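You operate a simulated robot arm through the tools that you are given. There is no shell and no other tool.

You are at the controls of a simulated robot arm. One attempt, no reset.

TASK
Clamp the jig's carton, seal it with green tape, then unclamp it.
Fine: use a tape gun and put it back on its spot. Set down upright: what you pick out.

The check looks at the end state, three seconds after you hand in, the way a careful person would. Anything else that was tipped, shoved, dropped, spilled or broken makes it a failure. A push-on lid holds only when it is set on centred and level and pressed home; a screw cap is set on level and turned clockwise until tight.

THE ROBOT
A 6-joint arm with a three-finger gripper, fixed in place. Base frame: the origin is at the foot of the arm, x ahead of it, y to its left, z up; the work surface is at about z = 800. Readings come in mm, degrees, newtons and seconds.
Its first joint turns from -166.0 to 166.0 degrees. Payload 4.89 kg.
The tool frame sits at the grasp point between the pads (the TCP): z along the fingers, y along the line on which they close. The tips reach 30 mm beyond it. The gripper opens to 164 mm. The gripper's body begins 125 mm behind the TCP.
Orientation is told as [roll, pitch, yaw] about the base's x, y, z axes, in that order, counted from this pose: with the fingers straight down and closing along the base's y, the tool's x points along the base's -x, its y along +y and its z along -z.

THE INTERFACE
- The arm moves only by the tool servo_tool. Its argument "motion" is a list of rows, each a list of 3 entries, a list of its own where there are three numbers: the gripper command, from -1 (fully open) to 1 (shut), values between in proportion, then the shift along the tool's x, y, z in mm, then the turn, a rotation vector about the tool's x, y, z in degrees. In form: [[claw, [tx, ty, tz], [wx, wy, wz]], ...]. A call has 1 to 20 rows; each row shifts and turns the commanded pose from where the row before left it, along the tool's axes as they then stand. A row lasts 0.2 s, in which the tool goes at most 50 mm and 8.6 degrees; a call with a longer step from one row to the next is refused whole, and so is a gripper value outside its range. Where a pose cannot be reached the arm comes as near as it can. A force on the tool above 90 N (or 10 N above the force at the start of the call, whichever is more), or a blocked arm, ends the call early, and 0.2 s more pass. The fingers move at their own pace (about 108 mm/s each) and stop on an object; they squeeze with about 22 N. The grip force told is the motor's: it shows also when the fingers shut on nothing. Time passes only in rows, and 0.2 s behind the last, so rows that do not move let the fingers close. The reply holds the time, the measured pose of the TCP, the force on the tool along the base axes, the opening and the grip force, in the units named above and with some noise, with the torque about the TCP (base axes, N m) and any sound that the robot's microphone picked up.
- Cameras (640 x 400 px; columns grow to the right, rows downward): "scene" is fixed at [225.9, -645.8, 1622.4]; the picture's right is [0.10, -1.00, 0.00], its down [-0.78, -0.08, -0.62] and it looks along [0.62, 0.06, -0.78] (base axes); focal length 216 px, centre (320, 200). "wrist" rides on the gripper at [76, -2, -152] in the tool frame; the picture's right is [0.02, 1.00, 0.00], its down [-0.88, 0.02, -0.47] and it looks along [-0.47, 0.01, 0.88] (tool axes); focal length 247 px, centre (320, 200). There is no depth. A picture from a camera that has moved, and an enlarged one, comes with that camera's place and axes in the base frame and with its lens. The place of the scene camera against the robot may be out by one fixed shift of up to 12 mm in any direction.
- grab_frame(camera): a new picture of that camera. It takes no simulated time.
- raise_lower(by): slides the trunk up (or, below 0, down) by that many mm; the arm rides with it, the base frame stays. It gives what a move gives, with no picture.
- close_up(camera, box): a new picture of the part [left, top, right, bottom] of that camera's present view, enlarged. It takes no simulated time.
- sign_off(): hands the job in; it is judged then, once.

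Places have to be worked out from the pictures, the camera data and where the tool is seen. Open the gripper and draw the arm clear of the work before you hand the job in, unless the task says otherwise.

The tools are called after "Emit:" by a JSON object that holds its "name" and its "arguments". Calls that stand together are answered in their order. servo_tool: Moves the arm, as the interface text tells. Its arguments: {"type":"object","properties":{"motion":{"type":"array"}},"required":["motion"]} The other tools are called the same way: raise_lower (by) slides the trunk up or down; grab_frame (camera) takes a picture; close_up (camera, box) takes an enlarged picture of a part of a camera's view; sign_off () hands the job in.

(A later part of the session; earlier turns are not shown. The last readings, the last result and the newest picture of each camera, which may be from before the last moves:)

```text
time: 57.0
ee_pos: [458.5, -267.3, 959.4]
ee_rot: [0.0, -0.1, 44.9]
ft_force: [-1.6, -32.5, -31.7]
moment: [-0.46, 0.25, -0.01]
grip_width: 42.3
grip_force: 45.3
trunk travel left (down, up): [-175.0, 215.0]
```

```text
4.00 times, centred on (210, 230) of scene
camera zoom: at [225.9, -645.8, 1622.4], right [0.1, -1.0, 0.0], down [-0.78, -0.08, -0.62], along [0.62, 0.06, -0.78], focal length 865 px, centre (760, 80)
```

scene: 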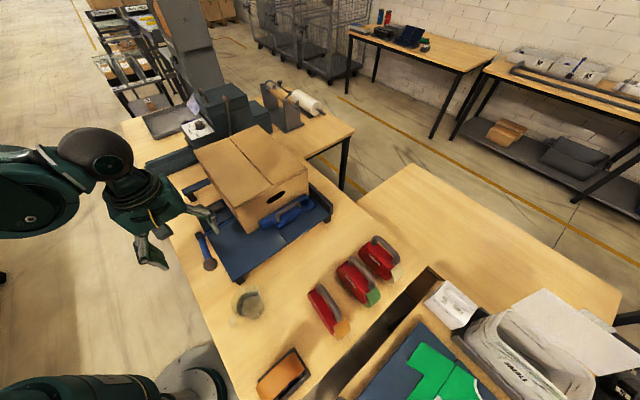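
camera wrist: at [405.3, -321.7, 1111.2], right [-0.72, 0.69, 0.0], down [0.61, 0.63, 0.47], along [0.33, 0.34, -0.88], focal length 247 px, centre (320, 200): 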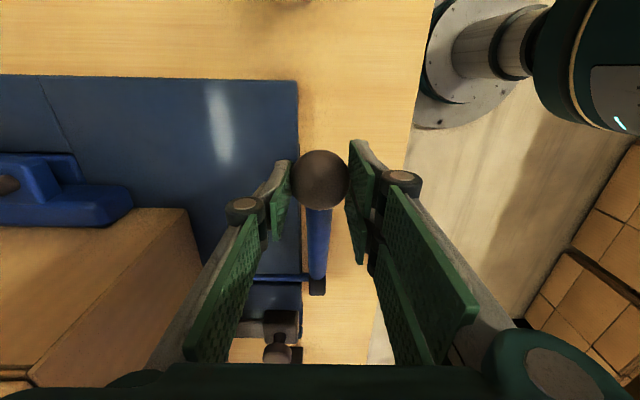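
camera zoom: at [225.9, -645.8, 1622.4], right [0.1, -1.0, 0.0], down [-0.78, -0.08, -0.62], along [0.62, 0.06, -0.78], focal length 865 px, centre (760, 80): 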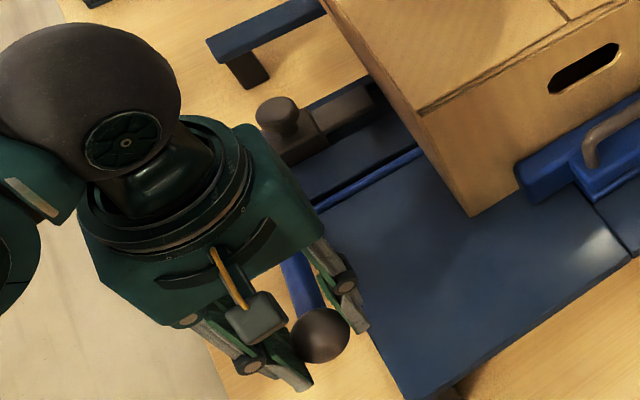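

The lever did not move upward at all. I go back to the ball's centre and try the opposite way, a few degrees downward.

Emit:
{"name": "servo_tool", "arguments": {"motion": [[0.3, [0, 0, 0], [0, 0, 0]], [0.3, [3.4, 0, 8], [0, 0, 0]], [0.3, [3.4, 0, 8], [0, 0, 0]], [1, [0, 0, 0], [0, 0, 0]], [1, [0, 0, 0], [0, 0, 0]], [1, [0, 0, 0], [0, 0, 0]]]}}

Emit:
{"name": "servo_tool", "arguments": {"motion": [[1, [1.8, 0, 5.3], [0, 0, 0]], [1, [1.8, 0, 5.3], [0, 0, 0]], [1, [1.8, 0, 5.4], [0, 0, 0]], [1, [0, 0, 0], [0, 0, 0]]]}}

Emit:
{"name": "close_up", "arguments": {"camera": "wrist", "box": [220, 120, 420, 320]}}

Emit:
{"name": "close_up", "arguments": {"camera": "scene", "box": [150, 180, 270, 280]}}

```text
time: 58.4
ee_pos: [453.1, -271.6, 944.2]
ee_rot: [0.0, -0.1, 44.8]
ft_force: [21.4, -25.0, 15.6]
moment: [0.02, -0.26, -0.07]
grip_width: 41.6
grip_force: 45.1
trunk travel left (down, up): [-175.0, 215.0]
```

```text
time: 59.4
ee_pos: [450.4, -273.5, 928.0]
ee_rot: [0.0, -0.2, 45.0]
ft_force: [49.7, -26.5, 33.3]
moment: [0.26, 0.38, -0.08]
grip_width: 41.0
grip_force: 45.0
trunk travel left (down, up): [-175.0, 215.0]
```

```text
2.00 times, centred on (320, 220) of wrist
camera zoom: at [397.3, -329.3, 1079.3], right [-0.72, 0.69, 0.0], down [0.61, 0.64, 0.47], along [0.33, 0.34, -0.88], focal length 494 px, centre (320, 160)
```

zoom: 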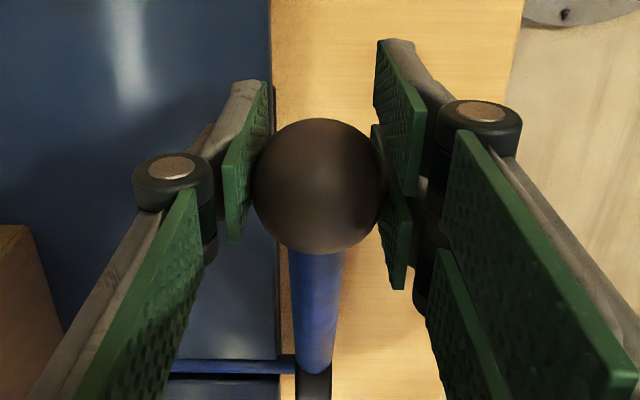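

```text
4.00 times, centred on (210, 230) of scene
camera zoom: at [225.9, -645.8, 1622.4], right [0.1, -1.0, 0.0], down [-0.78, -0.08, -0.62], along [0.62, 0.06, -0.78], focal length 865 px, centre (760, 80)
```

zoom: 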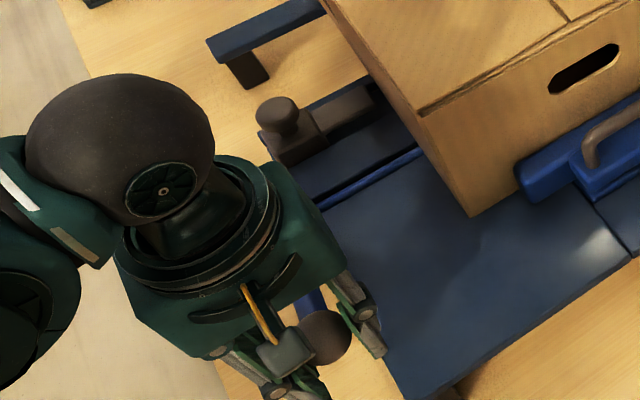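

Neither way moved the lever under the pads' friction (about 40 N), so I need a closer look at the hub and the knob slider before using a positive push. I open and rise clear of the ball.

Emit:
{"name": "servo_tool", "arguments": {"motion": [[0.1, [0, 0, 0], [0, 0, 0]], [0.1, [0, 0, 0], [0, 0, 0]], [0.1, [-3, -1, -20], [0, 0, 0]], [0.1, [-3, 0, -40], [0, 0, 0]], [0.1, [0, 0, -45], [0, 0, 0]], [0.1, [0, 0, -45], [0, 0, 0]], [0.1, [0, 0, -25], [0, 0, 0]], [0.1, [0, 0, 0], [0, 0, 0]]]}}

Emit:
{"name": "close_up", "arguments": {"camera": "wrist", "box": [240, 110, 360, 340]}}

Emit:
{"name": "close_up", "arguments": {"camera": "wrist", "box": [235, 200, 345, 310]}}

Emit:
{"name": "close_up", "arguments": {"camera": "scene", "box": [185, 180, 245, 280]}}

```text
time: 61.2
ee_pos: [451.4, -271.8, 1102.4]
ee_rot: [0.0, -0.1, 44.8]
ft_force: [-0.4, -0.1, -0.3]
moment: [-0.06, -0.06, 0.0]
grip_width: 73.9
grip_force: 0.1
trunk travel left (down, up): [-175.0, 215.0]
```

```text
1.74 times, centred on (300, 225) of wrist
camera zoom: at [398.5, -325.9, 1254.7], right [-0.72, 0.69, 0.0], down [0.61, 0.64, 0.47], along [0.33, 0.34, -0.88], focal length 430 px, centre (355, 156)
```

zoom: 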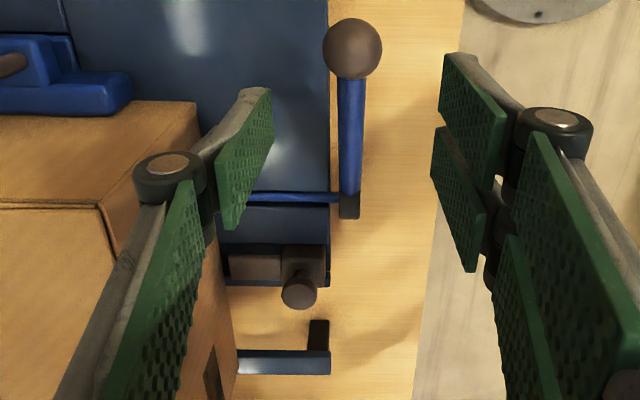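

```text
3.64 times, centred on (290, 255) of wrist
camera zoom: at [398.5, -325.9, 1254.7], right [-0.72, 0.69, 0.0], down [0.61, 0.64, 0.47], along [0.33, 0.34, -0.88], focal length 898 px, centre (429, 0)
```

zoom: 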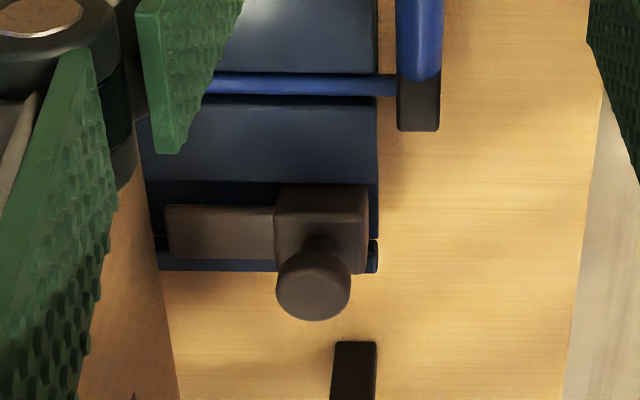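

```text
4.00 times, centred on (215, 230) of scene
camera zoom: at [225.9, -645.8, 1622.4], right [0.1, -1.0, 0.0], down [-0.78, -0.08, -0.62], along [0.62, 0.06, -0.78], focal length 865 px, centre (740, 80)
```

zoom: 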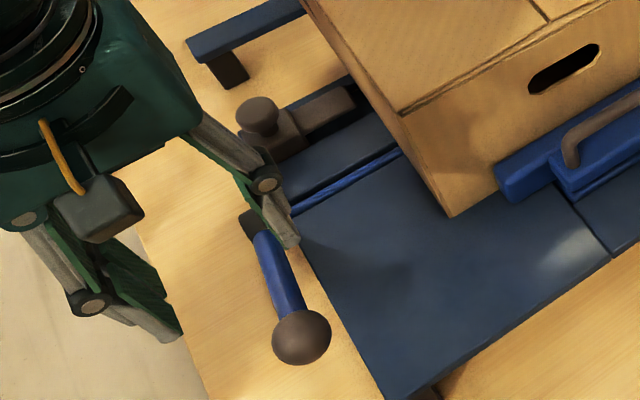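

I see the slider's tongue close to the carton's side and nothing obviously blocking the lever. I test a positive push down on the ball with closed fingertips, stopping at moderate force.

Emit:
{"name": "servo_tool", "arguments": {"motion": [[1, [-2, 0, 30], [0, 0, 0]], [1, [0, 0, 40], [0, 0, 0]], [1, [0, 0, 30], [0, 0, 0]], [1, [0, 0, 4], [0, 0, 0]], [1, [0, 0, 2], [0, 0, 0]], [1, [0, 0, 2], [0, 0, 0]], [1, [0, 0, 0], [0, 0, 0]]]}}

Emit:
{"name": "close_up", "arguments": {"camera": "wrist", "box": [240, 110, 400, 310]}}

```text
time: 62.8
ee_pos: [454.8, -269.7, 994.7]
ee_rot: [0.1, -0.1, 44.8]
ft_force: [0.2, -0.4, 0.4]
moment: [0.02, 0.03, 0.01]
grip_width: 0.0
grip_force: 22.4
trunk travel left (down, up): [-175.0, 215.0]
```

```text
2.00 times, centred on (320, 210) of wrist
camera zoom: at [401.4, -323.9, 1146.8], right [-0.72, 0.69, 0.0], down [0.61, 0.64, 0.47], along [0.33, 0.34, -0.88], focal length 494 px, centre (320, 180)
```

zoom: 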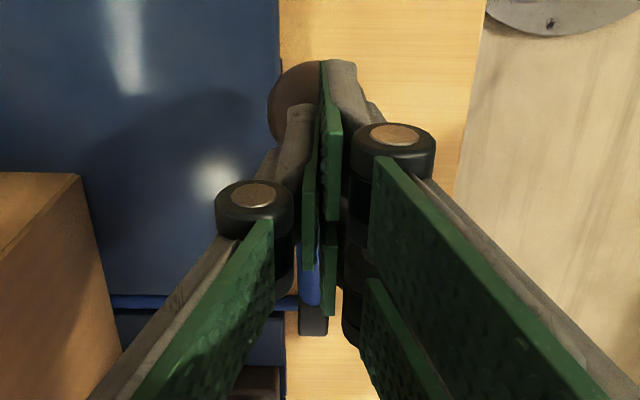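

The tips are just about on top of the ball. I press down in 2 mm steps.

Emit:
{"name": "servo_tool", "arguments": {"motion": [[1, [0, -3, 2], [0, 0, 0]], [1, [0, 0, 2], [0, 0, 0]], [1, [0, 0, 2], [0, 0, 0]], [1, [0.3, 0, 2], [0, 0, 0]], [1, [0.5, 0, 2], [0, 0, 0]], [1, [0.5, 0, 2], [0, 0, 0]], [1, [0, 0, 0], [0, 0, 0]]]}}

Emit:
{"name": "close_up", "arguments": {"camera": "scene", "box": [185, 180, 245, 280]}}

```text
time: 63.7
ee_pos: [457.0, -271.0, 990.5]
ee_rot: [-0.1, -0.1, 44.9]
ft_force: [-9.3, 9.5, 83.2]
moment: [0.14, 0.34, 0.09]
grip_width: 5.6
grip_force: 44.9
trunk travel left (down, up): [-175.0, 215.0]
stopped in row 4: the force on the tool passed its limit at 99 N (the readings are from after the stop); the commanded pose is now the measured one
```

```text
4.00 times, centred on (215, 230) of scene
camera zoom: at [225.9, -645.8, 1622.4], right [0.1, -1.0, 0.0], down [-0.78, -0.08, -0.62], along [0.62, 0.06, -0.78], focal length 865 px, centre (740, 80)
```

zoom: 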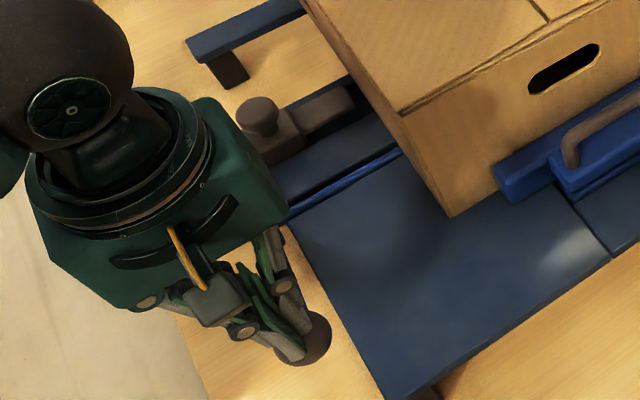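

Pressing down hits a hard stop at 90 N, so the lever is at its low end and must go up and over. I lift off, turn to yaw -45° and tilt 45° so that one finger can push the ball up from beneath.

Emit:
{"name": "servo_tool", "arguments": {"motion": [[1, [0, 0, -40], [0, 0, 0]], [1, [0, 0, -40], [0, 0, 0]], [0.0, [0, 0, 0], [0, 0, 7.5]], [0.0, [0, 0, 0], [0, 0, 7.5]], [0.0, [0, 0, 0], [0, 0, 7.5]], [0.0, [0, 0, 0], [0, 0, 7.5]], [0.0, [0, 0, 0], [0, 0, 7.5]], [0.0, [0, 0, 0], [0, 0, 7.5]], [0.0, [0, 0, 0], [0, 0, 7.5]], [0.0, [0, 0, 0], [0, 0, 7.5]], [0.0, [0, 0, 0], [0, 0, 7.5]], [0.0, [0, 0, 0], [0, 0, 7.5]], [0.0, [0, 0, 0], [0, 0, 7.5]], [0.0, [0, 0, 0], [0, 0, 7.5]], [0.0, [0, 0, 0], [-7.5, 0, 0]], [0.0, [0, 0, 0], [-7.5, 0, 0]], [0.0, [0, 0, 0], [-7.5, 0, 0]], [0.0, [0, 0, 0], [-7.5, 0, 0]], [0.0, [0, 0, 0], [-7.5, 0, 0]], [0.0, [0, 0, 0], [-7.5, 0, 0]]]}}

Emit:
{"name": "grab_frame", "arguments": {"camera": "wrist"}}

Emit:
{"name": "grab_frame", "arguments": {"camera": "scene"}}

```text
time: 67.9
ee_pos: [458.4, -271.5, 1068.2]
ee_rot: [45.2, 0.0, -45.0]
ft_force: [-0.2, 1.7, 0.0]
moment: [-0.15, 0.01, -0.08]
grip_width: 82.0
grip_force: 0.0
trunk travel left (down, up): [-175.0, 215.0]
```

```text
taken
camera wrist: at [326.6, -294.2, 1174.9], right [0.48, 0.51, 0.71], down [0.39, -0.85, 0.35], along [0.78, 0.11, -0.61], focal length 247 px, centre (320, 200)
```

wrist: 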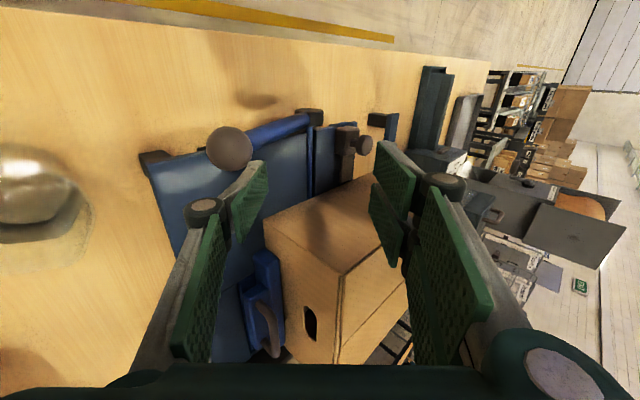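

```text
taken
```

scene: 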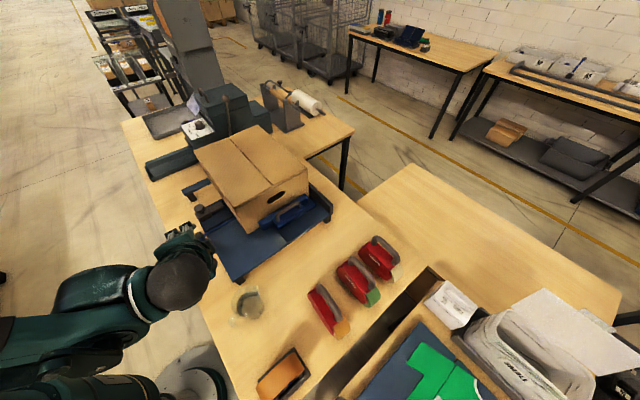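

This tilted view also shows the lever side well; I enlarge it before approaching.

Emit:
{"name": "close_up", "arguments": {"camera": "wrist", "box": [190, 90, 400, 220]}}

Emit:
{"name": "close_up", "arguments": {"camera": "wrist", "box": [280, 90, 410, 190]}}

```text
3.05 times, centred on (295, 155) of wrist
camera zoom: at [326.6, -294.2, 1174.9], right [0.48, 0.51, 0.71], down [0.39, -0.85, 0.35], along [0.78, 0.11, -0.61], focal length 753 px, centre (396, 337)
```

zoom: 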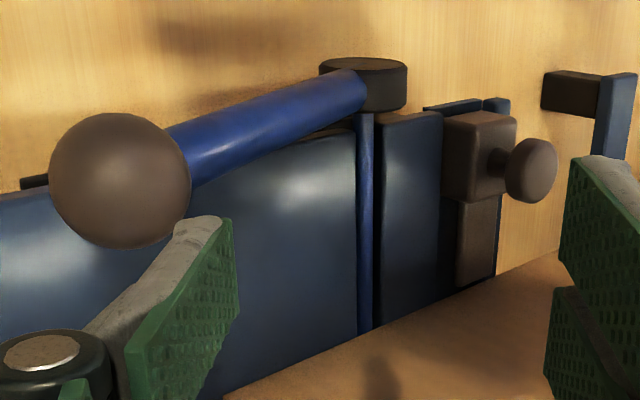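

```text
4.00 times, centred on (345, 140) of wrist
camera zoom: at [326.6, -294.2, 1174.9], right [0.48, 0.51, 0.71], down [0.39, -0.85, 0.35], along [0.78, 0.11, -0.61], focal length 988 px, centre (220, 440)
```

zoom: 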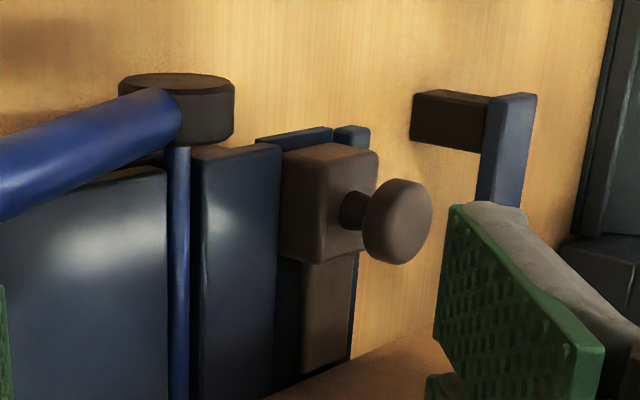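

I can see the lever clearly now. I move to a point on the line toward the ball, then approach along the tool axis so that the ball sits between the upper and lower finger.

Emit:
{"name": "servo_tool", "arguments": {"motion": [[0.0, [1, -30, -2.6], [0, 0, 0]], [0.0, [1, -30, -2.6], [0, 0, 0]], [0.0, [1, -30, -2.5], [0, 0, 0]], [0.0, [0, 0, 0], [0, 0, 0]]]}}

Emit:
{"name": "grab_frame", "arguments": {"camera": "wrist"}}

```text
time: 68.9
ee_pos: [404.8, -319.4, 1011.5]
ee_rot: [45.2, 0.0, -45.0]
ft_force: [0.8, -0.1, -0.5]
moment: [0.02, 0.03, 0.02]
grip_width: 82.1
grip_force: 0.0
trunk travel left (down, up): [-175.0, 215.0]
```

```text
taken
camera wrist: at [274.6, -341.5, 1118.5], right [0.48, 0.51, 0.71], down [0.39, -0.85, 0.35], along [0.78, 0.11, -0.61], focal length 247 px, centre (320, 200)
```

wrist: 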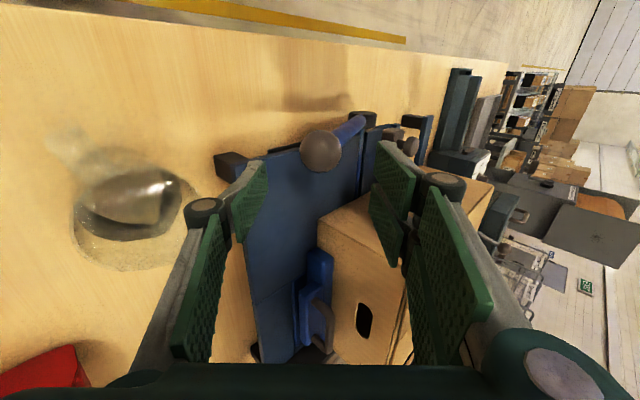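

The ball lies exactly on the tool axis. I approach by 85 mm.

Emit:
{"name": "servo_tool", "arguments": {"motion": [[0.0, [0, 0, 30], [0, 0, 0]], [0.0, [0, 0, 30], [0, 0, 0]], [0.0, [0, 0, 24], [0, 0, 0]], [0.39, [0, 0, 0], [0, 0, 0]], [0.39, [0, 0, 0], [0, 0, 0]]]}}

Emit:
{"name": "grab_frame", "arguments": {"camera": "wrist"}}

Emit:
{"name": "close_up", "arguments": {"camera": "scene", "box": [170, 200, 260, 290]}}

```text
time: 70.1
ee_pos: [449.4, -278.1, 950.9]
ee_rot: [45.1, 0.0, -45.2]
ft_force: [0.5, -0.5, -0.2]
moment: [0.0, -0.02, 0.0]
grip_width: 50.1
grip_force: 0.1
trunk travel left (down, up): [-175.0, 215.0]
```

```text
taken
camera wrist: at [318.2, -300.1, 1058.0], right [0.48, 0.51, 0.71], down [0.39, -0.85, 0.35], along [0.78, 0.11, -0.61], focal length 247 px, centre (320, 200)
```

wrist: 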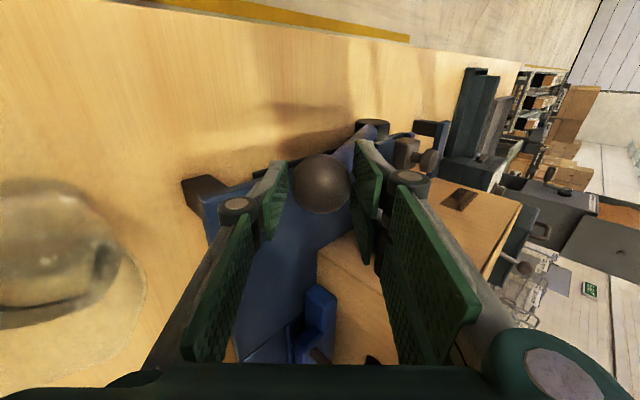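

```text
4.44 times, centred on (215, 245) of scene
camera zoom: at [225.9, -645.8, 1622.4], right [0.1, -1.0, 0.0], down [-0.78, -0.08, -0.62], along [0.62, 0.06, -0.78], focal length 961 px, centre (787, 0)
```

zoom: 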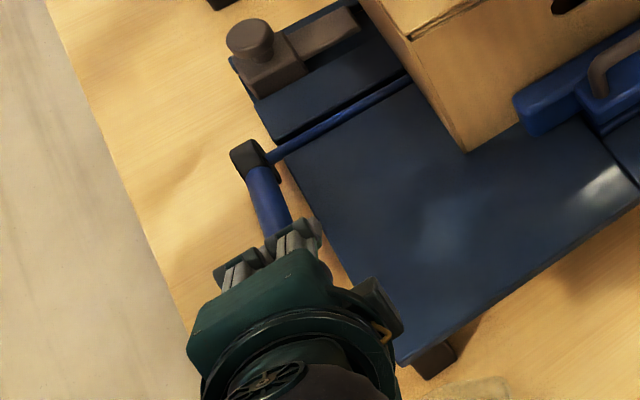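

The ball is between the two fingers with a little slack. I push up along the arc by about 6° as a test and watch for motion.

Emit:
{"name": "servo_tool", "arguments": {"motion": [[0.39, [0, 4, -1.5], [0, 0, 0]], [0.39, [0, 4, -1.5], [1.5, 0, 0]], [0.39, [0, 4, -1.5], [1.5, 0, 0]], [0.39, [0, 4, -1.5], [1.5, 0, 0]], [0.39, [0, 4, -1.5], [1.5, 0, 0]], [0.39, [0, 0, 0], [0, 0, 0]]]}}

Emit:
{"name": "grab_frame", "arguments": {"camera": "wrist"}}

Emit:
{"name": "close_up", "arguments": {"camera": "scene", "box": [170, 200, 260, 290]}}

```text
time: 71.5
ee_pos: [455.8, -271.0, 970.0]
ee_rot: [39.1, 0.2, -45.1]
ft_force: [-19.9, -12.9, -47.4]
moment: [-0.04, 0.16, -0.04]
grip_width: 69.7
grip_force: 22.6
trunk travel left (down, up): [-175.0, 215.0]
```

```text
taken
camera wrist: at [333.0, -286.1, 1087.1], right [0.54, 0.56, 0.63], down [0.42, -0.82, 0.38], along [0.73, 0.06, -0.68], focal length 247 px, centre (320, 200)
```

wrist: 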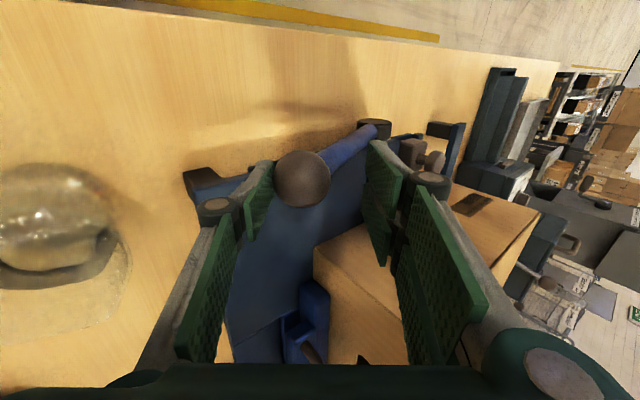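

```text
4.44 times, centred on (215, 245) of scene
camera zoom: at [225.9, -645.8, 1622.4], right [0.1, -1.0, 0.0], down [-0.78, -0.08, -0.62], along [0.62, 0.06, -0.78], focal length 961 px, centre (787, 0)
```

zoom: 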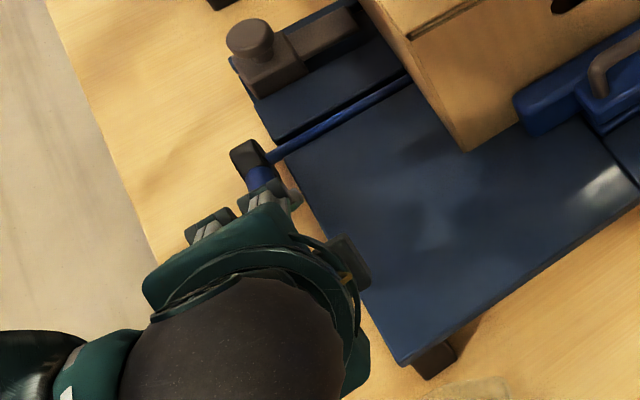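

The fingers were forced apart to 70 mm while the ball stayed at about (454, -271, 946), so even about 50 N does not lift the lever; something may still block it. I back away and check the rear of the carton for a gap at the stop.

Emit:
{"name": "servo_tool", "arguments": {"motion": [[0.0, [0, -8, 3], [0, 0, 0]], [0.0, [0, -8, 3], [0, 0, 0]], [0.0, [0, 0, -30], [0, 0, 0]], [0.0, [0, 0, -40], [0, 0, 0]], [0.0, [0, 0, -40], [0, 0, 0]], [0.0, [0, 0, -40], [0, 0, 0]], [0.0, [0, 0, 0], [6.5, 0, 0]], [0.0, [0, 0, 0], [6.5, 0, 0]], [0.0, [0, 0, 0], [6.5, 0, 0]], [0.0, [0, 0, 0], [6.5, 0, 0]], [0.0, [0, 0, 0], [6.5, 0, 0]], [0.0, [0, 0, 0], [6.5, 0, 0]], [0.0, [0, 0, -45], [0, 0, 0]], [0.0, [0, 0, -45], [0, 0, 0]], [0.0, [0, 0, 0], [0, 0, 0]]]}}

```text
time: 74.9
ee_pos: [407.0, -370.0, 1164.4]
ee_rot: [0.1, 0.0, -45.2]
ft_force: [0.5, 0.4, -0.1]
moment: [0.06, 0.05, 0.01]
grip_width: 82.0
grip_force: 0.0
trunk travel left (down, up): [-175.0, 215.0]
stopped in row 15: the arm was blocked; the commanded pose is now the measured one
```

Emit:
{"name": "servo_tool", "arguments": {"motion": [[0.0, [-0.8, 44, -2.8], [0, 0, 0]], [0.0, [-0.8, 44, -2.8], [0, 0, 0]], [0.0, [-0.8, 44, -2.8], [0, 0, 0]], [0.0, [-0.8, 44, -2.8], [0, 0, 0]], [0.0, [-0.8, 44, -2.8], [0, 0, 0]], [0.0, [-0.8, 44, -2.8], [0, 0, 0]], [0.0, [-0.8, 44, -2.8], [0, 0, 0]], [0.0, [-0.8, 44, -2.8], [0, 0, 0]], [0.0, [-0.8, 44, -2.8], [0, 0, 0]], [0.0, [-0.8, 44, -2.8], [0, 0, 0]], [0.0, [-0.8, 44, -2.8], [0, 0, 0]], [0.0, [-0.8, 44, -2.8], [0, 0, 0]], [0.0, [-0.8, 44, -2.8], [0, 0, 0]], [0.0, [0, 0, 0], [0, 0, 0]]]}}

Emit:
{"name": "grab_frame", "arguments": {"camera": "wrist"}}

Emit:
{"name": "grab_frame", "arguments": {"camera": "scene"}}

```text
time: 77.9
ee_pos: [819.6, 30.9, 1201.7]
ee_rot: [0.1, 0.0, -45.1]
ft_force: [0.4, 0.8, -0.7]
moment: [-0.01, 0.12, 0.02]
grip_width: 81.9
grip_force: 0.1
trunk travel left (down, up): [-175.0, 215.0]
```

```text
taken
camera wrist: at [764.1, 84.0, 1354.4], right [0.69, 0.72, 0.0], down [0.64, -0.61, 0.47], along [0.34, -0.33, -0.88], focal length 247 px, centre (320, 200)
```

wrist: 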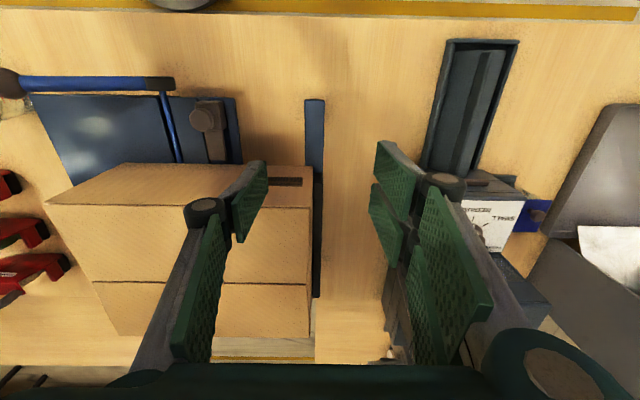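

```text
taken
```

scene: 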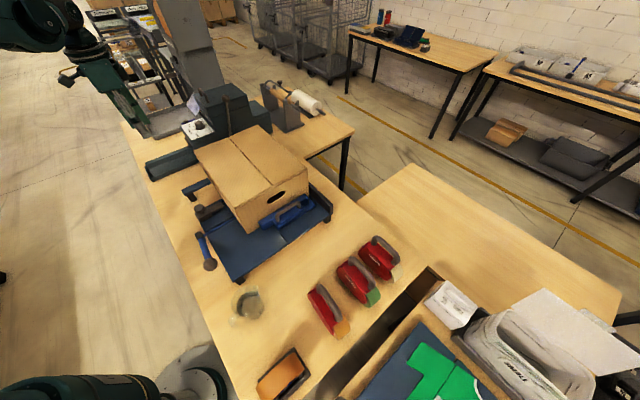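

Emit:
{"name": "close_up", "arguments": {"camera": "wrist", "box": [265, 90, 345, 310]}}

Emit:
{"name": "close_up", "arguments": {"camera": "wrist", "box": [270, 140, 350, 220]}}

Emit:
{"name": "close_up", "arguments": {"camera": "wrist", "box": [150, 70, 330, 190]}}

```text
1.82 times, centred on (305, 200) of wrist
camera zoom: at [764.1, 84.0, 1354.4], right [0.69, 0.72, 0.0], down [0.64, -0.61, 0.47], along [0.34, -0.33, -0.88], focal length 449 px, centre (347, 200)
```

zoom: 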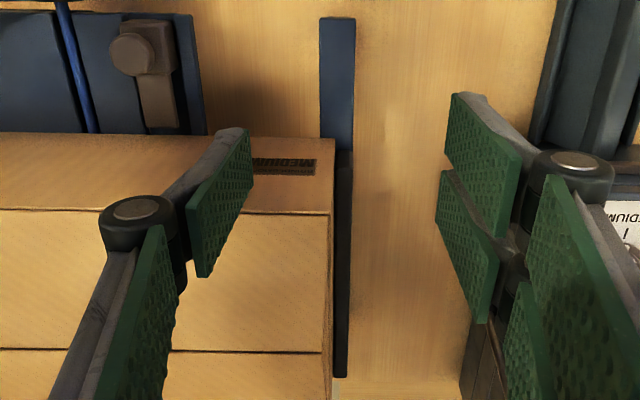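

```text
5.00 times, centred on (310, 180) of wrist
camera zoom: at [764.1, 84.0, 1354.4], right [0.69, 0.72, 0.0], down [0.64, -0.61, 0.47], along [0.34, -0.33, -0.88], focal length 1235 px, centre (370, 300)
```

zoom: 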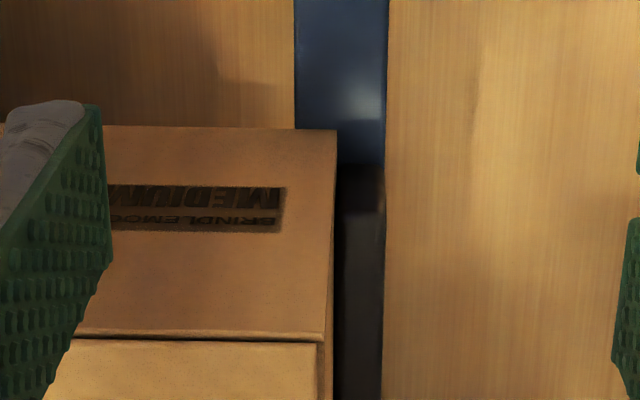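

```text
3.33 times, centred on (240, 130) of wrist
camera zoom: at [764.1, 84.0, 1354.4], right [0.69, 0.72, 0.0], down [0.64, -0.61, 0.47], along [0.34, -0.33, -0.88], focal length 823 px, centre (587, 433)
```

zoom: 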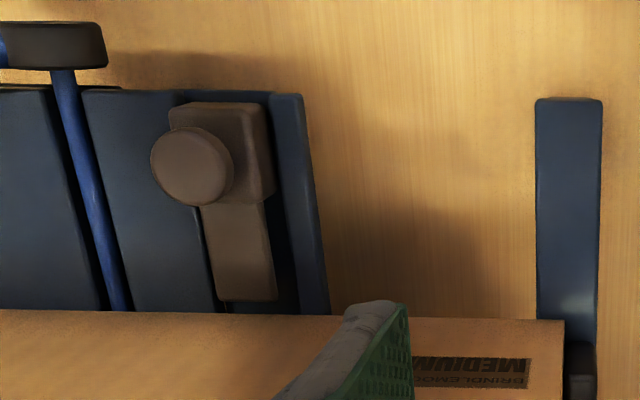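

The carton's rear now touches the long black stop, so the bar did its part. What is left is the knob slider on the left (knob near (681, -118, 920)), which probably has to hold the carton sideways against the fence; I move above the knob.

Emit:
{"name": "servo_tool", "arguments": {"motion": [[0.0, [-1, -25.5, 25.1], [0, 0, 0]], [0.0, [-1, -25.5, 25.1], [0, 0, 0]], [0.0, [-1, -25.5, 25.1], [0, 0, 0]], [0.0, [-1, -25.5, 25.1], [0, 0, 0]], [0.0, [-1, -25.5, 25.1], [0, 0, 0]], [0.0, [-1, -25.5, 25.1], [0, 0, 0]], [0.0, [-1, -25.5, 25.1], [0, 0, 0]], [0.0, [-1, -25.5, 25.1], [0, 0, 0]], [0.0, [0, 0, 0], [0, 0, 0]]]}}

Emit:
{"name": "grab_frame", "arguments": {"camera": "wrist"}}

```text
time: 79.9
ee_pos: [677.3, -121.8, 998.8]
ee_rot: [0.0, 0.1, -45.0]
ft_force: [-0.2, -0.4, -1.2]
moment: [0.0, 0.01, -0.01]
grip_width: 82.1
grip_force: 0.0
trunk travel left (down, up): [-175.0, 215.0]
```

```text
taken
camera wrist: at [622.4, -68.8, 1151.7], right [0.69, 0.72, 0.0], down [0.64, -0.61, 0.47], along [0.34, -0.33, -0.88], focal length 247 px, centre (320, 200)
```

wrist: 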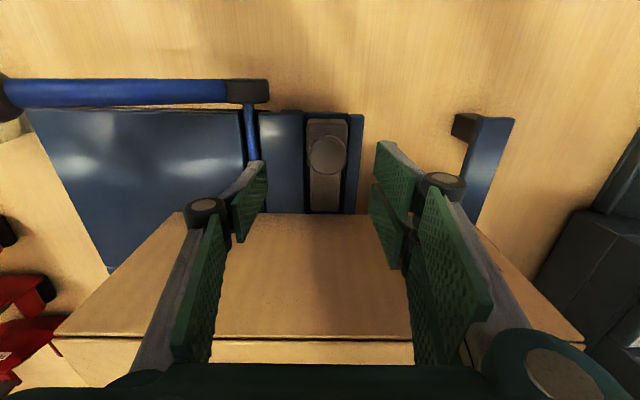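

Emit:
{"name": "close_up", "arguments": {"camera": "wrist", "box": [230, 70, 400, 240]}}

Emit:
{"name": "close_up", "arguments": {"camera": "wrist", "box": [280, 100, 370, 225]}}

```text
2.35 times, centred on (315, 155) of wrist
camera zoom: at [622.4, -68.8, 1151.7], right [0.69, 0.72, 0.0], down [0.64, -0.61, 0.47], along [0.34, -0.33, -0.88], focal length 581 px, centre (332, 306)
```

zoom: 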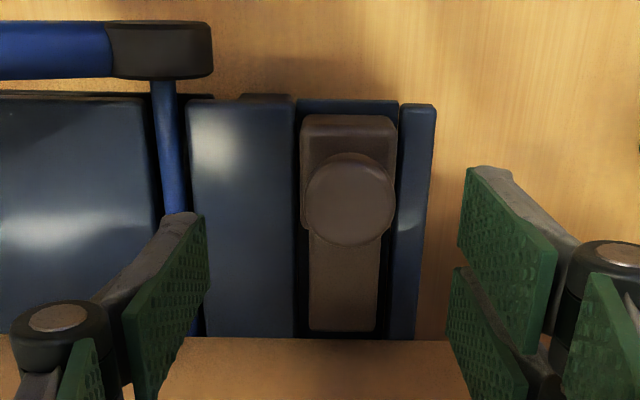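

```text
3.20 times, centred on (325, 162) of wrist
camera zoom: at [622.4, -68.8, 1151.7], right [0.69, 0.72, 0.0], down [0.64, -0.61, 0.47], along [0.34, -0.33, -0.88], focal length 790 px, centre (304, 320)
```

zoom: 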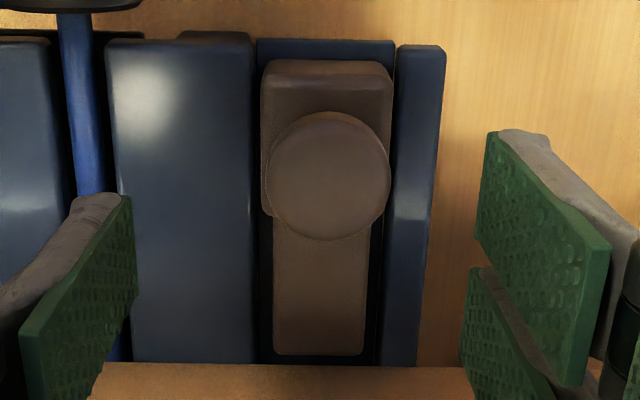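

The slider's tongue stands about 20 mm above the plate and ends some 15 mm short of the carton's left wall, so it is a side pusher. I grip its knob: shift to (679.5, -115), descend to z ≈ 936 and close.

Emit:
{"name": "servo_tool", "arguments": {"motion": [[0.0, [3, 6.2, 0], [0, 0, 0]], [0.0, [0, 0, 20], [0, 0, 0]], [0.0, [0, 0, 20], [0, 0, 0]], [0.0, [0, 0, 15], [0, 0, 0]], [0.0, [0, 0, 7], [0, 0, 0]], [0.0, [0, 0, 0], [0, 0, 0]]]}}

Emit:
{"name": "grab_frame", "arguments": {"camera": "wrist"}}

Emit:
{"name": "close_up", "arguments": {"camera": "scene", "box": [180, 160, 260, 240]}}

```text
time: 81.3
ee_pos: [681.0, -114.1, 939.3]
ee_rot: [0.2, 0.0, -45.1]
ft_force: [-0.4, -0.6, -1.0]
moment: [0.02, 0.02, 0.01]
grip_width: 82.1
grip_force: 0.1
trunk travel left (down, up): [-175.0, 215.0]
```

```text
taken
camera wrist: at [625.9, -60.8, 1090.8], right [0.69, 0.72, 0.0], down [0.64, -0.61, 0.47], along [0.34, -0.33, -0.88], focal length 247 px, centre (320, 200)
```

wrist: 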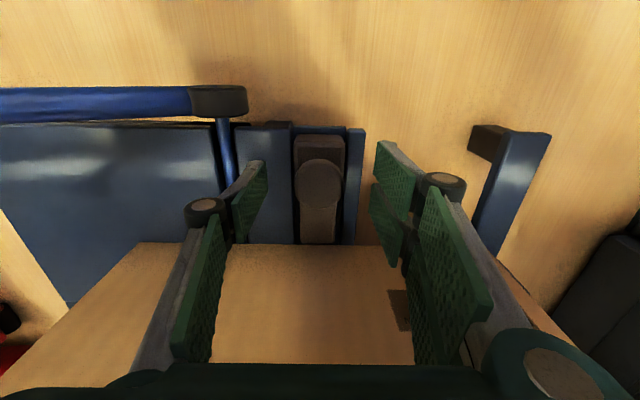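

```text
5.00 times, centred on (220, 200) of scene
camera zoom: at [225.9, -645.8, 1622.4], right [0.1, -1.0, 0.0], down [-0.78, -0.08, -0.62], along [0.62, 0.06, -0.78], focal length 1081 px, centre (820, 200)
```

zoom: 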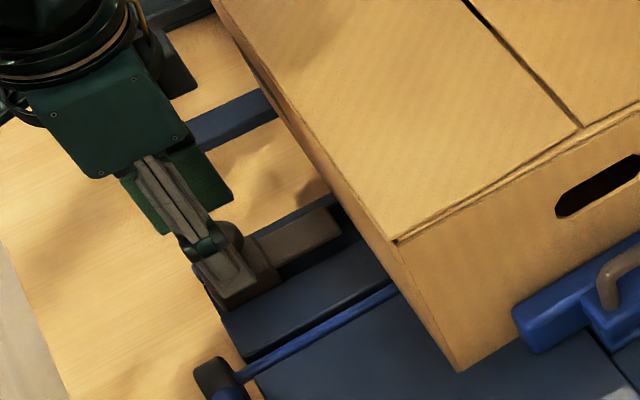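

The knob is centred between the pads. I lower 5 mm more, close, and then push 6 mm toward the carton.

Emit:
{"name": "servo_tool", "arguments": {"motion": [[0.0, [0, 0, 5], [0, 0, 0]], [1, [0, 0, 0], [0, 0, 0]], [1, [0, 0, 0], [0, 0, 0]], [1, [0, 0, 0], [0, 0, 0]]]}}

Emit:
{"name": "grab_frame", "arguments": {"camera": "wrist"}}

```text
time: 82.3
ee_pos: [681.2, -115.2, 935.0]
ee_rot: [0.1, 0.0, -45.1]
ft_force: [-14.8, -13.7, -5.5]
moment: [-0.31, 0.36, -0.16]
grip_width: 36.2
grip_force: 44.8
trunk travel left (down, up): [-175.0, 215.0]
```

```text
taken
camera wrist: at [625.3, -61.3, 1085.8], right [0.69, 0.72, 0.0], down [0.63, -0.61, 0.47], along [0.34, -0.33, -0.88], focal length 247 px, centre (320, 200)
```

wrist: 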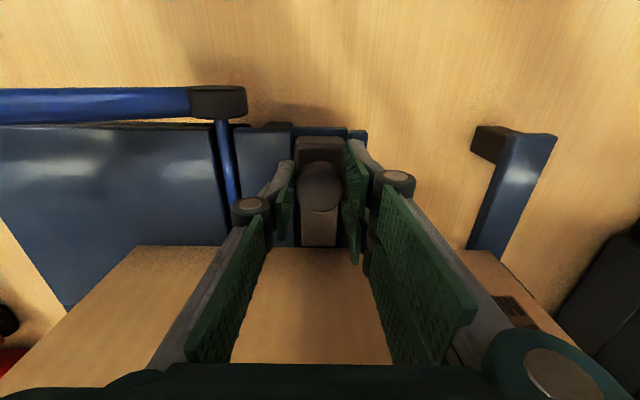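

Emit:
{"name": "servo_tool", "arguments": {"motion": [[1, [0, -0.8, 0], [0, 0, 0]], [1, [-2, 0, 0], [0, 0, 0]], [1, [-2, 0, 0], [0, 0, 0]], [1, [-2, 0, 0], [0, 0, 0]], [1, [0, 0, 0], [0, 0, 0]]]}}

Emit:
{"name": "grab_frame", "arguments": {"camera": "wrist"}}

Emit:
{"name": "close_up", "arguments": {"camera": "scene", "box": [180, 160, 260, 240]}}

```text
time: 83.5
ee_pos: [683.5, -119.5, 933.2]
ee_rot: [0.1, 0.0, -45.0]
ft_force: [-11.6, -11.1, -6.8]
moment: [-0.06, 0.33, -0.14]
grip_width: 36.5
grip_force: 45.4
trunk travel left (down, up): [-175.0, 215.0]
```

```text
taken
camera wrist: at [628.9, -65.2, 1085.8], right [0.69, 0.72, 0.0], down [0.63, -0.61, 0.47], along [0.34, -0.33, -0.88], focal length 247 px, centre (320, 200)
```

wrist: 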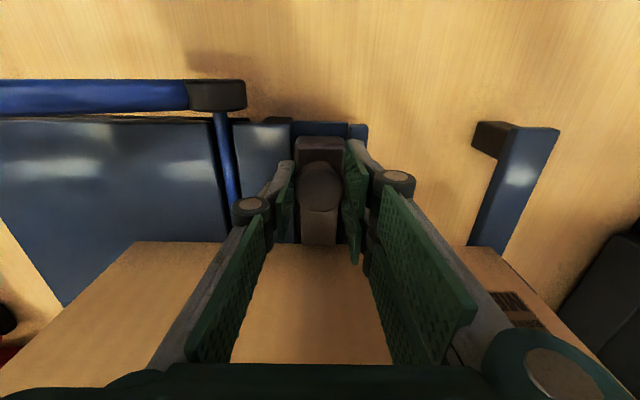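

```text
5.00 times, centred on (220, 200) of scene
camera zoom: at [225.9, -645.8, 1622.4], right [0.1, -1.0, 0.0], down [-0.78, -0.08, -0.62], along [0.62, 0.06, -0.78], focal length 1081 px, centre (820, 200)
```

zoom: 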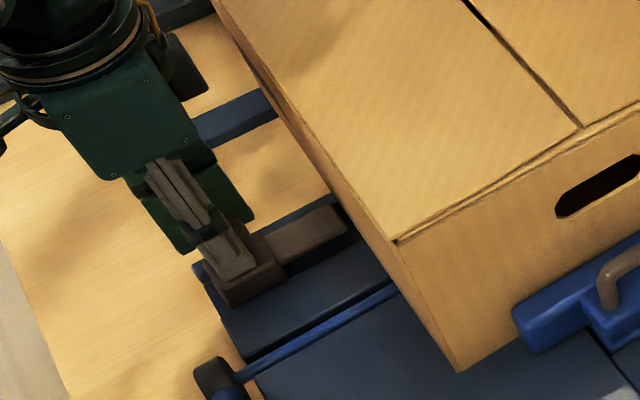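

The slider moves freely with the hand. I continue toward the carton's side in small steps.

Emit:
{"name": "servo_tool", "arguments": {"motion": [[1, [-2, -0.5, 0], [0, 0, 0]], [1, [-2, 0, 0], [0, 0, 0]], [1, [-1.5, 0, 0], [0, 0, 0]], [1, [-1.5, 0, 0], [0, 0, 0]], [1, [0, 0, 0], [0, 0, 0]]]}}

Emit:
{"name": "close_up", "arguments": {"camera": "scene", "box": [200, 175, 240, 215]}}

Emit:
{"name": "close_up", "arguments": {"camera": "scene", "box": [234, 215, 266, 235]}}

```text
time: 84.7
ee_pos: [689.3, -125.4, 933.5]
ee_rot: [0.1, 0.0, -45.0]
ft_force: [-4.5, -1.7, -26.7]
moment: [0.13, 0.15, -0.01]
grip_width: 36.2
grip_force: 45.1
trunk travel left (down, up): [-175.0, 215.0]
```

```text
10.00 times, centred on (220, 195) of scene
camera zoom: at [225.9, -645.8, 1622.4], right [0.1, -1.0, 0.0], down [-0.78, -0.08, -0.62], along [0.62, 0.06, -0.78], focal length 2163 px, centre (1320, 250)
```

zoom: 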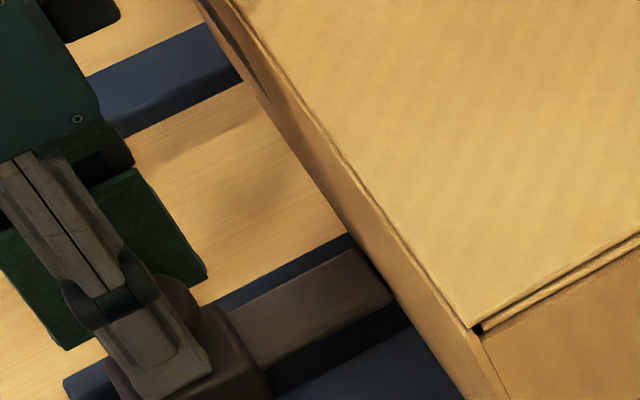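

```text
16.00 times, centred on (250, 225) of scene
camera zoom: at [225.9, -645.8, 1622.4], right [0.1, -1.0, 0.0], down [-0.78, -0.08, -0.62], along [0.62, 0.06, -0.78], focal length 3461 px, centre (1440, -200)
```

zoom: 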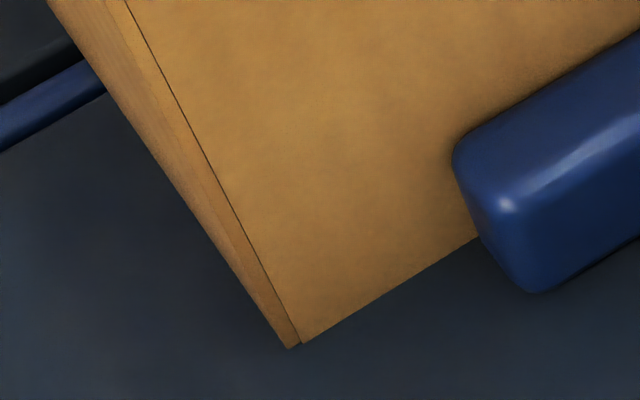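

The tongue has reached the carton and begun to shift it sideways. I push on in 1 mm steps until it seats against the right-hand fence.

Emit:
{"name": "servo_tool", "arguments": {"motion": [[1, [-1, 0, 0], [0, 0, 0]], [1, [-1, 0, 0], [0, 0, 0]], [1, [0, 0, 0], [0, 0, 0]]]}}

Emit:
{"name": "close_up", "arguments": {"camera": "scene", "box": [234, 215, 266, 235]}}

Emit:
{"name": "close_up", "arguments": {"camera": "scene", "box": [290, 160, 340, 220]}}

```text
time: 85.5
ee_pos: [691.6, -125.1, 933.8]
ee_rot: [0.1, 0.0, -45.1]
ft_force: [-4.9, -2.7, -37.0]
moment: [0.13, 0.21, -0.06]
grip_width: 36.3
grip_force: 45.1
trunk travel left (down, up): [-175.0, 215.0]
```

```text
16.00 times, centred on (250, 225) of scene
camera zoom: at [225.9, -645.8, 1622.4], right [0.1, -1.0, 0.0], down [-0.78, -0.08, -0.62], along [0.62, 0.06, -0.78], focal length 3461 px, centre (1440, -200)
```

zoom: 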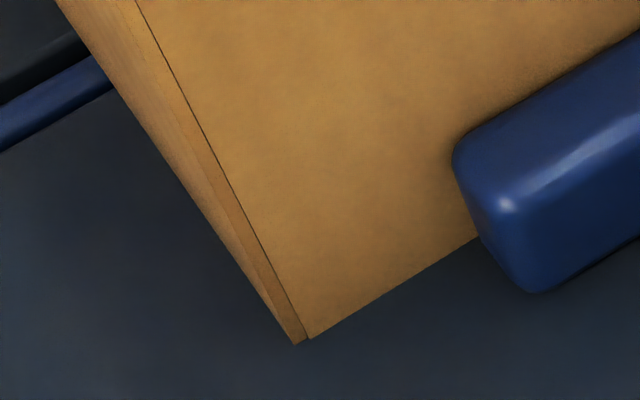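

```text
6.67 times, centred on (315, 190) of scene
camera zoom: at [225.9, -645.8, 1622.4], right [0.1, -1.0, 0.0], down [-0.78, -0.08, -0.62], along [0.62, 0.06, -0.78], focal length 1442 px, centre (353, 267)
```

zoom: 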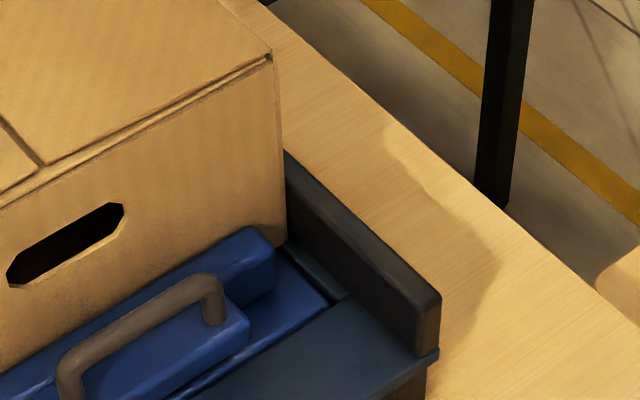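

The carton keeps shifting toward the fence and a gap of several millimetres seems left. I relax a small vertical pull and continue.

Emit:
{"name": "servo_tool", "arguments": {"motion": [[1, [-1, 0, 0.7], [0, 0, 0]], [1, [-1, 0, 0], [0, 0, 0]], [1, [-1, 0, 0], [0, 0, 0]], [1, [-1, 0, 0], [0, 0, 0]], [1, [0, 0, 0], [0, 0, 0]]]}}

Emit:
{"name": "close_up", "arguments": {"camera": "scene", "box": [234, 215, 266, 235]}}

Emit:
{"name": "close_up", "arguments": {"camera": "scene", "box": [290, 160, 340, 220]}}

```text
time: 86.7
ee_pos: [693.2, -126.3, 933.8]
ee_rot: [0.2, 0.0, -45.0]
ft_force: [-16.4, 9.5, -13.1]
moment: [0.37, 0.46, -0.05]
grip_width: 36.3
grip_force: 45.2
trunk travel left (down, up): [-175.0, 215.0]
```

```text
16.00 times, centred on (250, 225) of scene
camera zoom: at [225.9, -645.8, 1622.4], right [0.1, -1.0, 0.0], down [-0.78, -0.08, -0.62], along [0.62, 0.06, -0.78], focal length 3461 px, centre (1440, -200)
```

zoom: 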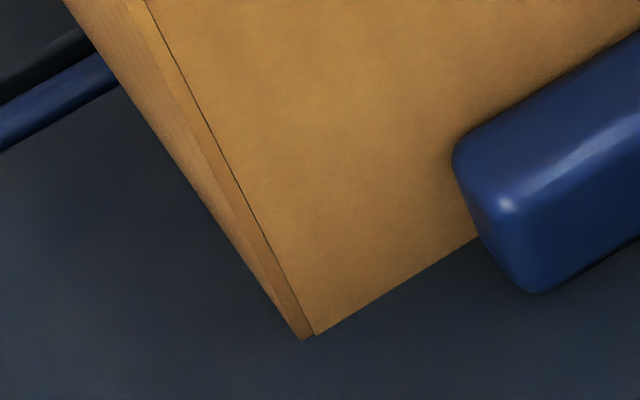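

```text
6.67 times, centred on (315, 190) of scene
camera zoom: at [225.9, -645.8, 1622.4], right [0.1, -1.0, 0.0], down [-0.78, -0.08, -0.62], along [0.62, 0.06, -0.78], focal length 1442 px, centre (353, 267)
```

zoom: 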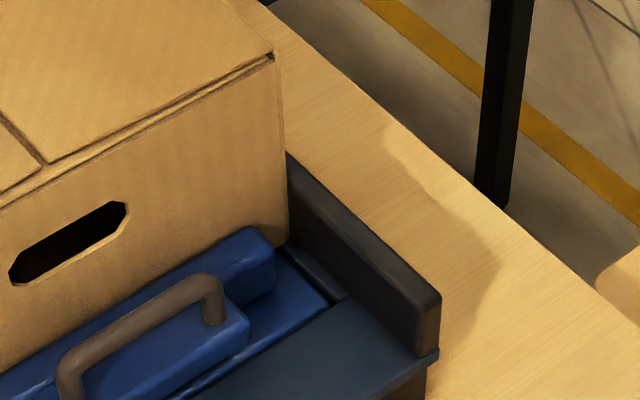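

Resistance has risen to about 18 N along the push and the carton's right corner is at the fence. I push 1 mm more to confirm.

Emit:
{"name": "servo_tool", "arguments": {"motion": [[1, [-0.7, 0, 0], [0, 0, 0]], [1, [-0.7, 0, 0], [0, 0, 0]], [1, [0, 0, 0], [0, 0, 0]]]}}

Emit:
{"name": "close_up", "arguments": {"camera": "scene", "box": [234, 215, 266, 235]}}

Emit:
{"name": "close_up", "arguments": {"camera": "scene", "box": [180, 110, 350, 290]}}

```text
time: 87.5
ee_pos: [692.4, -128.2, 933.7]
ee_rot: [0.1, 0.0, -45.0]
ft_force: [-28.6, 20.1, -2.5]
moment: [0.48, 0.61, -0.09]
grip_width: 36.1
grip_force: 45.2
trunk travel left (down, up): [-175.0, 215.0]
```

```text
16.00 times, centred on (250, 225) of scene
camera zoom: at [225.9, -645.8, 1622.4], right [0.1, -1.0, 0.0], down [-0.78, -0.08, -0.62], along [0.62, 0.06, -0.78], focal length 3461 px, centre (1440, -200)
```

zoom: 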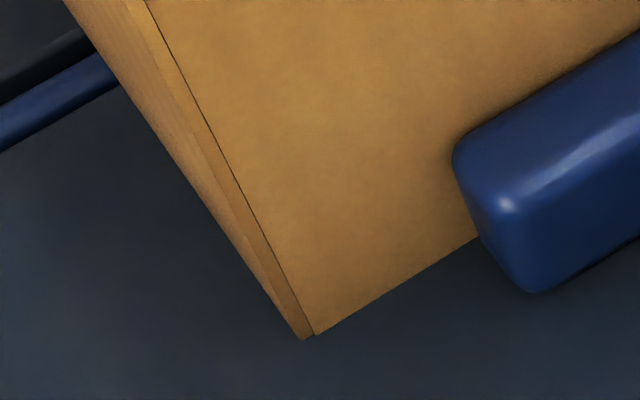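

```text
2.22 times, centred on (265, 200) of scene
camera zoom: at [225.9, -645.8, 1622.4], right [0.1, -1.0, 0.0], down [-0.78, -0.08, -0.62], along [0.62, 0.06, -0.78], focal length 481 px, centre (442, 200)
```

zoom: 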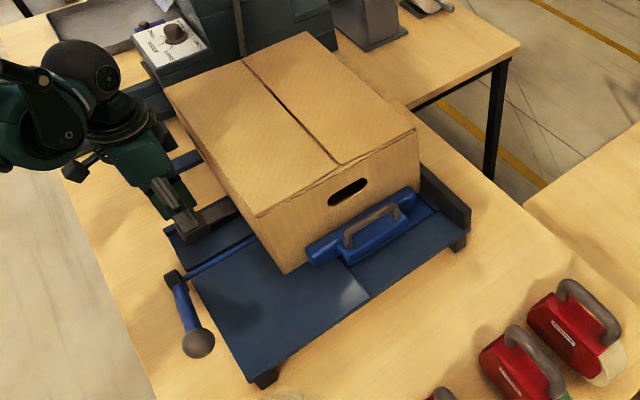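

The carton is blocked at 34 N, seated against fence and stop on both axes. I release the knob, rise, and turn back to yaw 45° for the lever.

Emit:
{"name": "servo_tool", "arguments": {"motion": [[1, [1.2, 0, 0], [0, 0, 0]], [0.0, [0, 0, 0], [0, 0, 0]], [0.0, [0, 0, 0], [0, 0, 0]], [0.0, [0, 0, -30], [0, 0, 0]], [0.0, [0, 0, -45], [0, 0, 0]], [0.0, [0, 0, -45], [0, 0, 0]], [0.0, [0, 0, -40], [0, 0, 0]], [0.0, [0, 0, 0], [0, 0, -7.5]], [0.0, [0, 0, 0], [0, 0, -7.5]], [0.0, [0, 0, 0], [0, 0, -7.5]], [0.0, [0, 0, 0], [0, 0, -7.5]], [0.0, [0, 0, 0], [0, 0, -7.5]], [0.0, [0, 0, 0], [0, 0, -7.5]], [0.0, [0, 0, 0], [0, 0, -7.5]], [0.0, [0, 0, 0], [0, 0, -7.5]], [0.0, [0, 0, 0], [0, 0, -7.5]], [0.0, [0, 0, 0], [0, 0, -7.5]], [0.0, [0, 0, 0], [0, 0, -7.5]], [0.0, [0, 0, 0], [0, 0, -7.5]], [0.0, [0, 0, 0], [0, 0, 0]]]}}

Emit:
{"name": "close_up", "arguments": {"camera": "scene", "box": [180, 110, 350, 290]}}

```text
time: 91.7
ee_pos: [694.3, -127.8, 1092.8]
ee_rot: [0.1, -0.1, 45.1]
ft_force: [1.2, 0.6, 0.0]
moment: [-0.02, 0.0, -0.02]
grip_width: 81.9
grip_force: 0.0
trunk travel left (down, up): [-175.0, 215.0]
```

```text
2.22 times, centred on (265, 200) of scene
camera zoom: at [225.9, -645.8, 1622.4], right [0.1, -1.0, 0.0], down [-0.78, -0.08, -0.62], along [0.62, 0.06, -0.78], focal length 481 px, centre (442, 200)
```

zoom: 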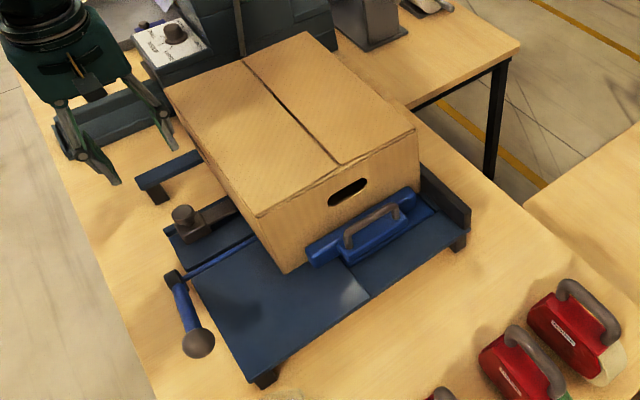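

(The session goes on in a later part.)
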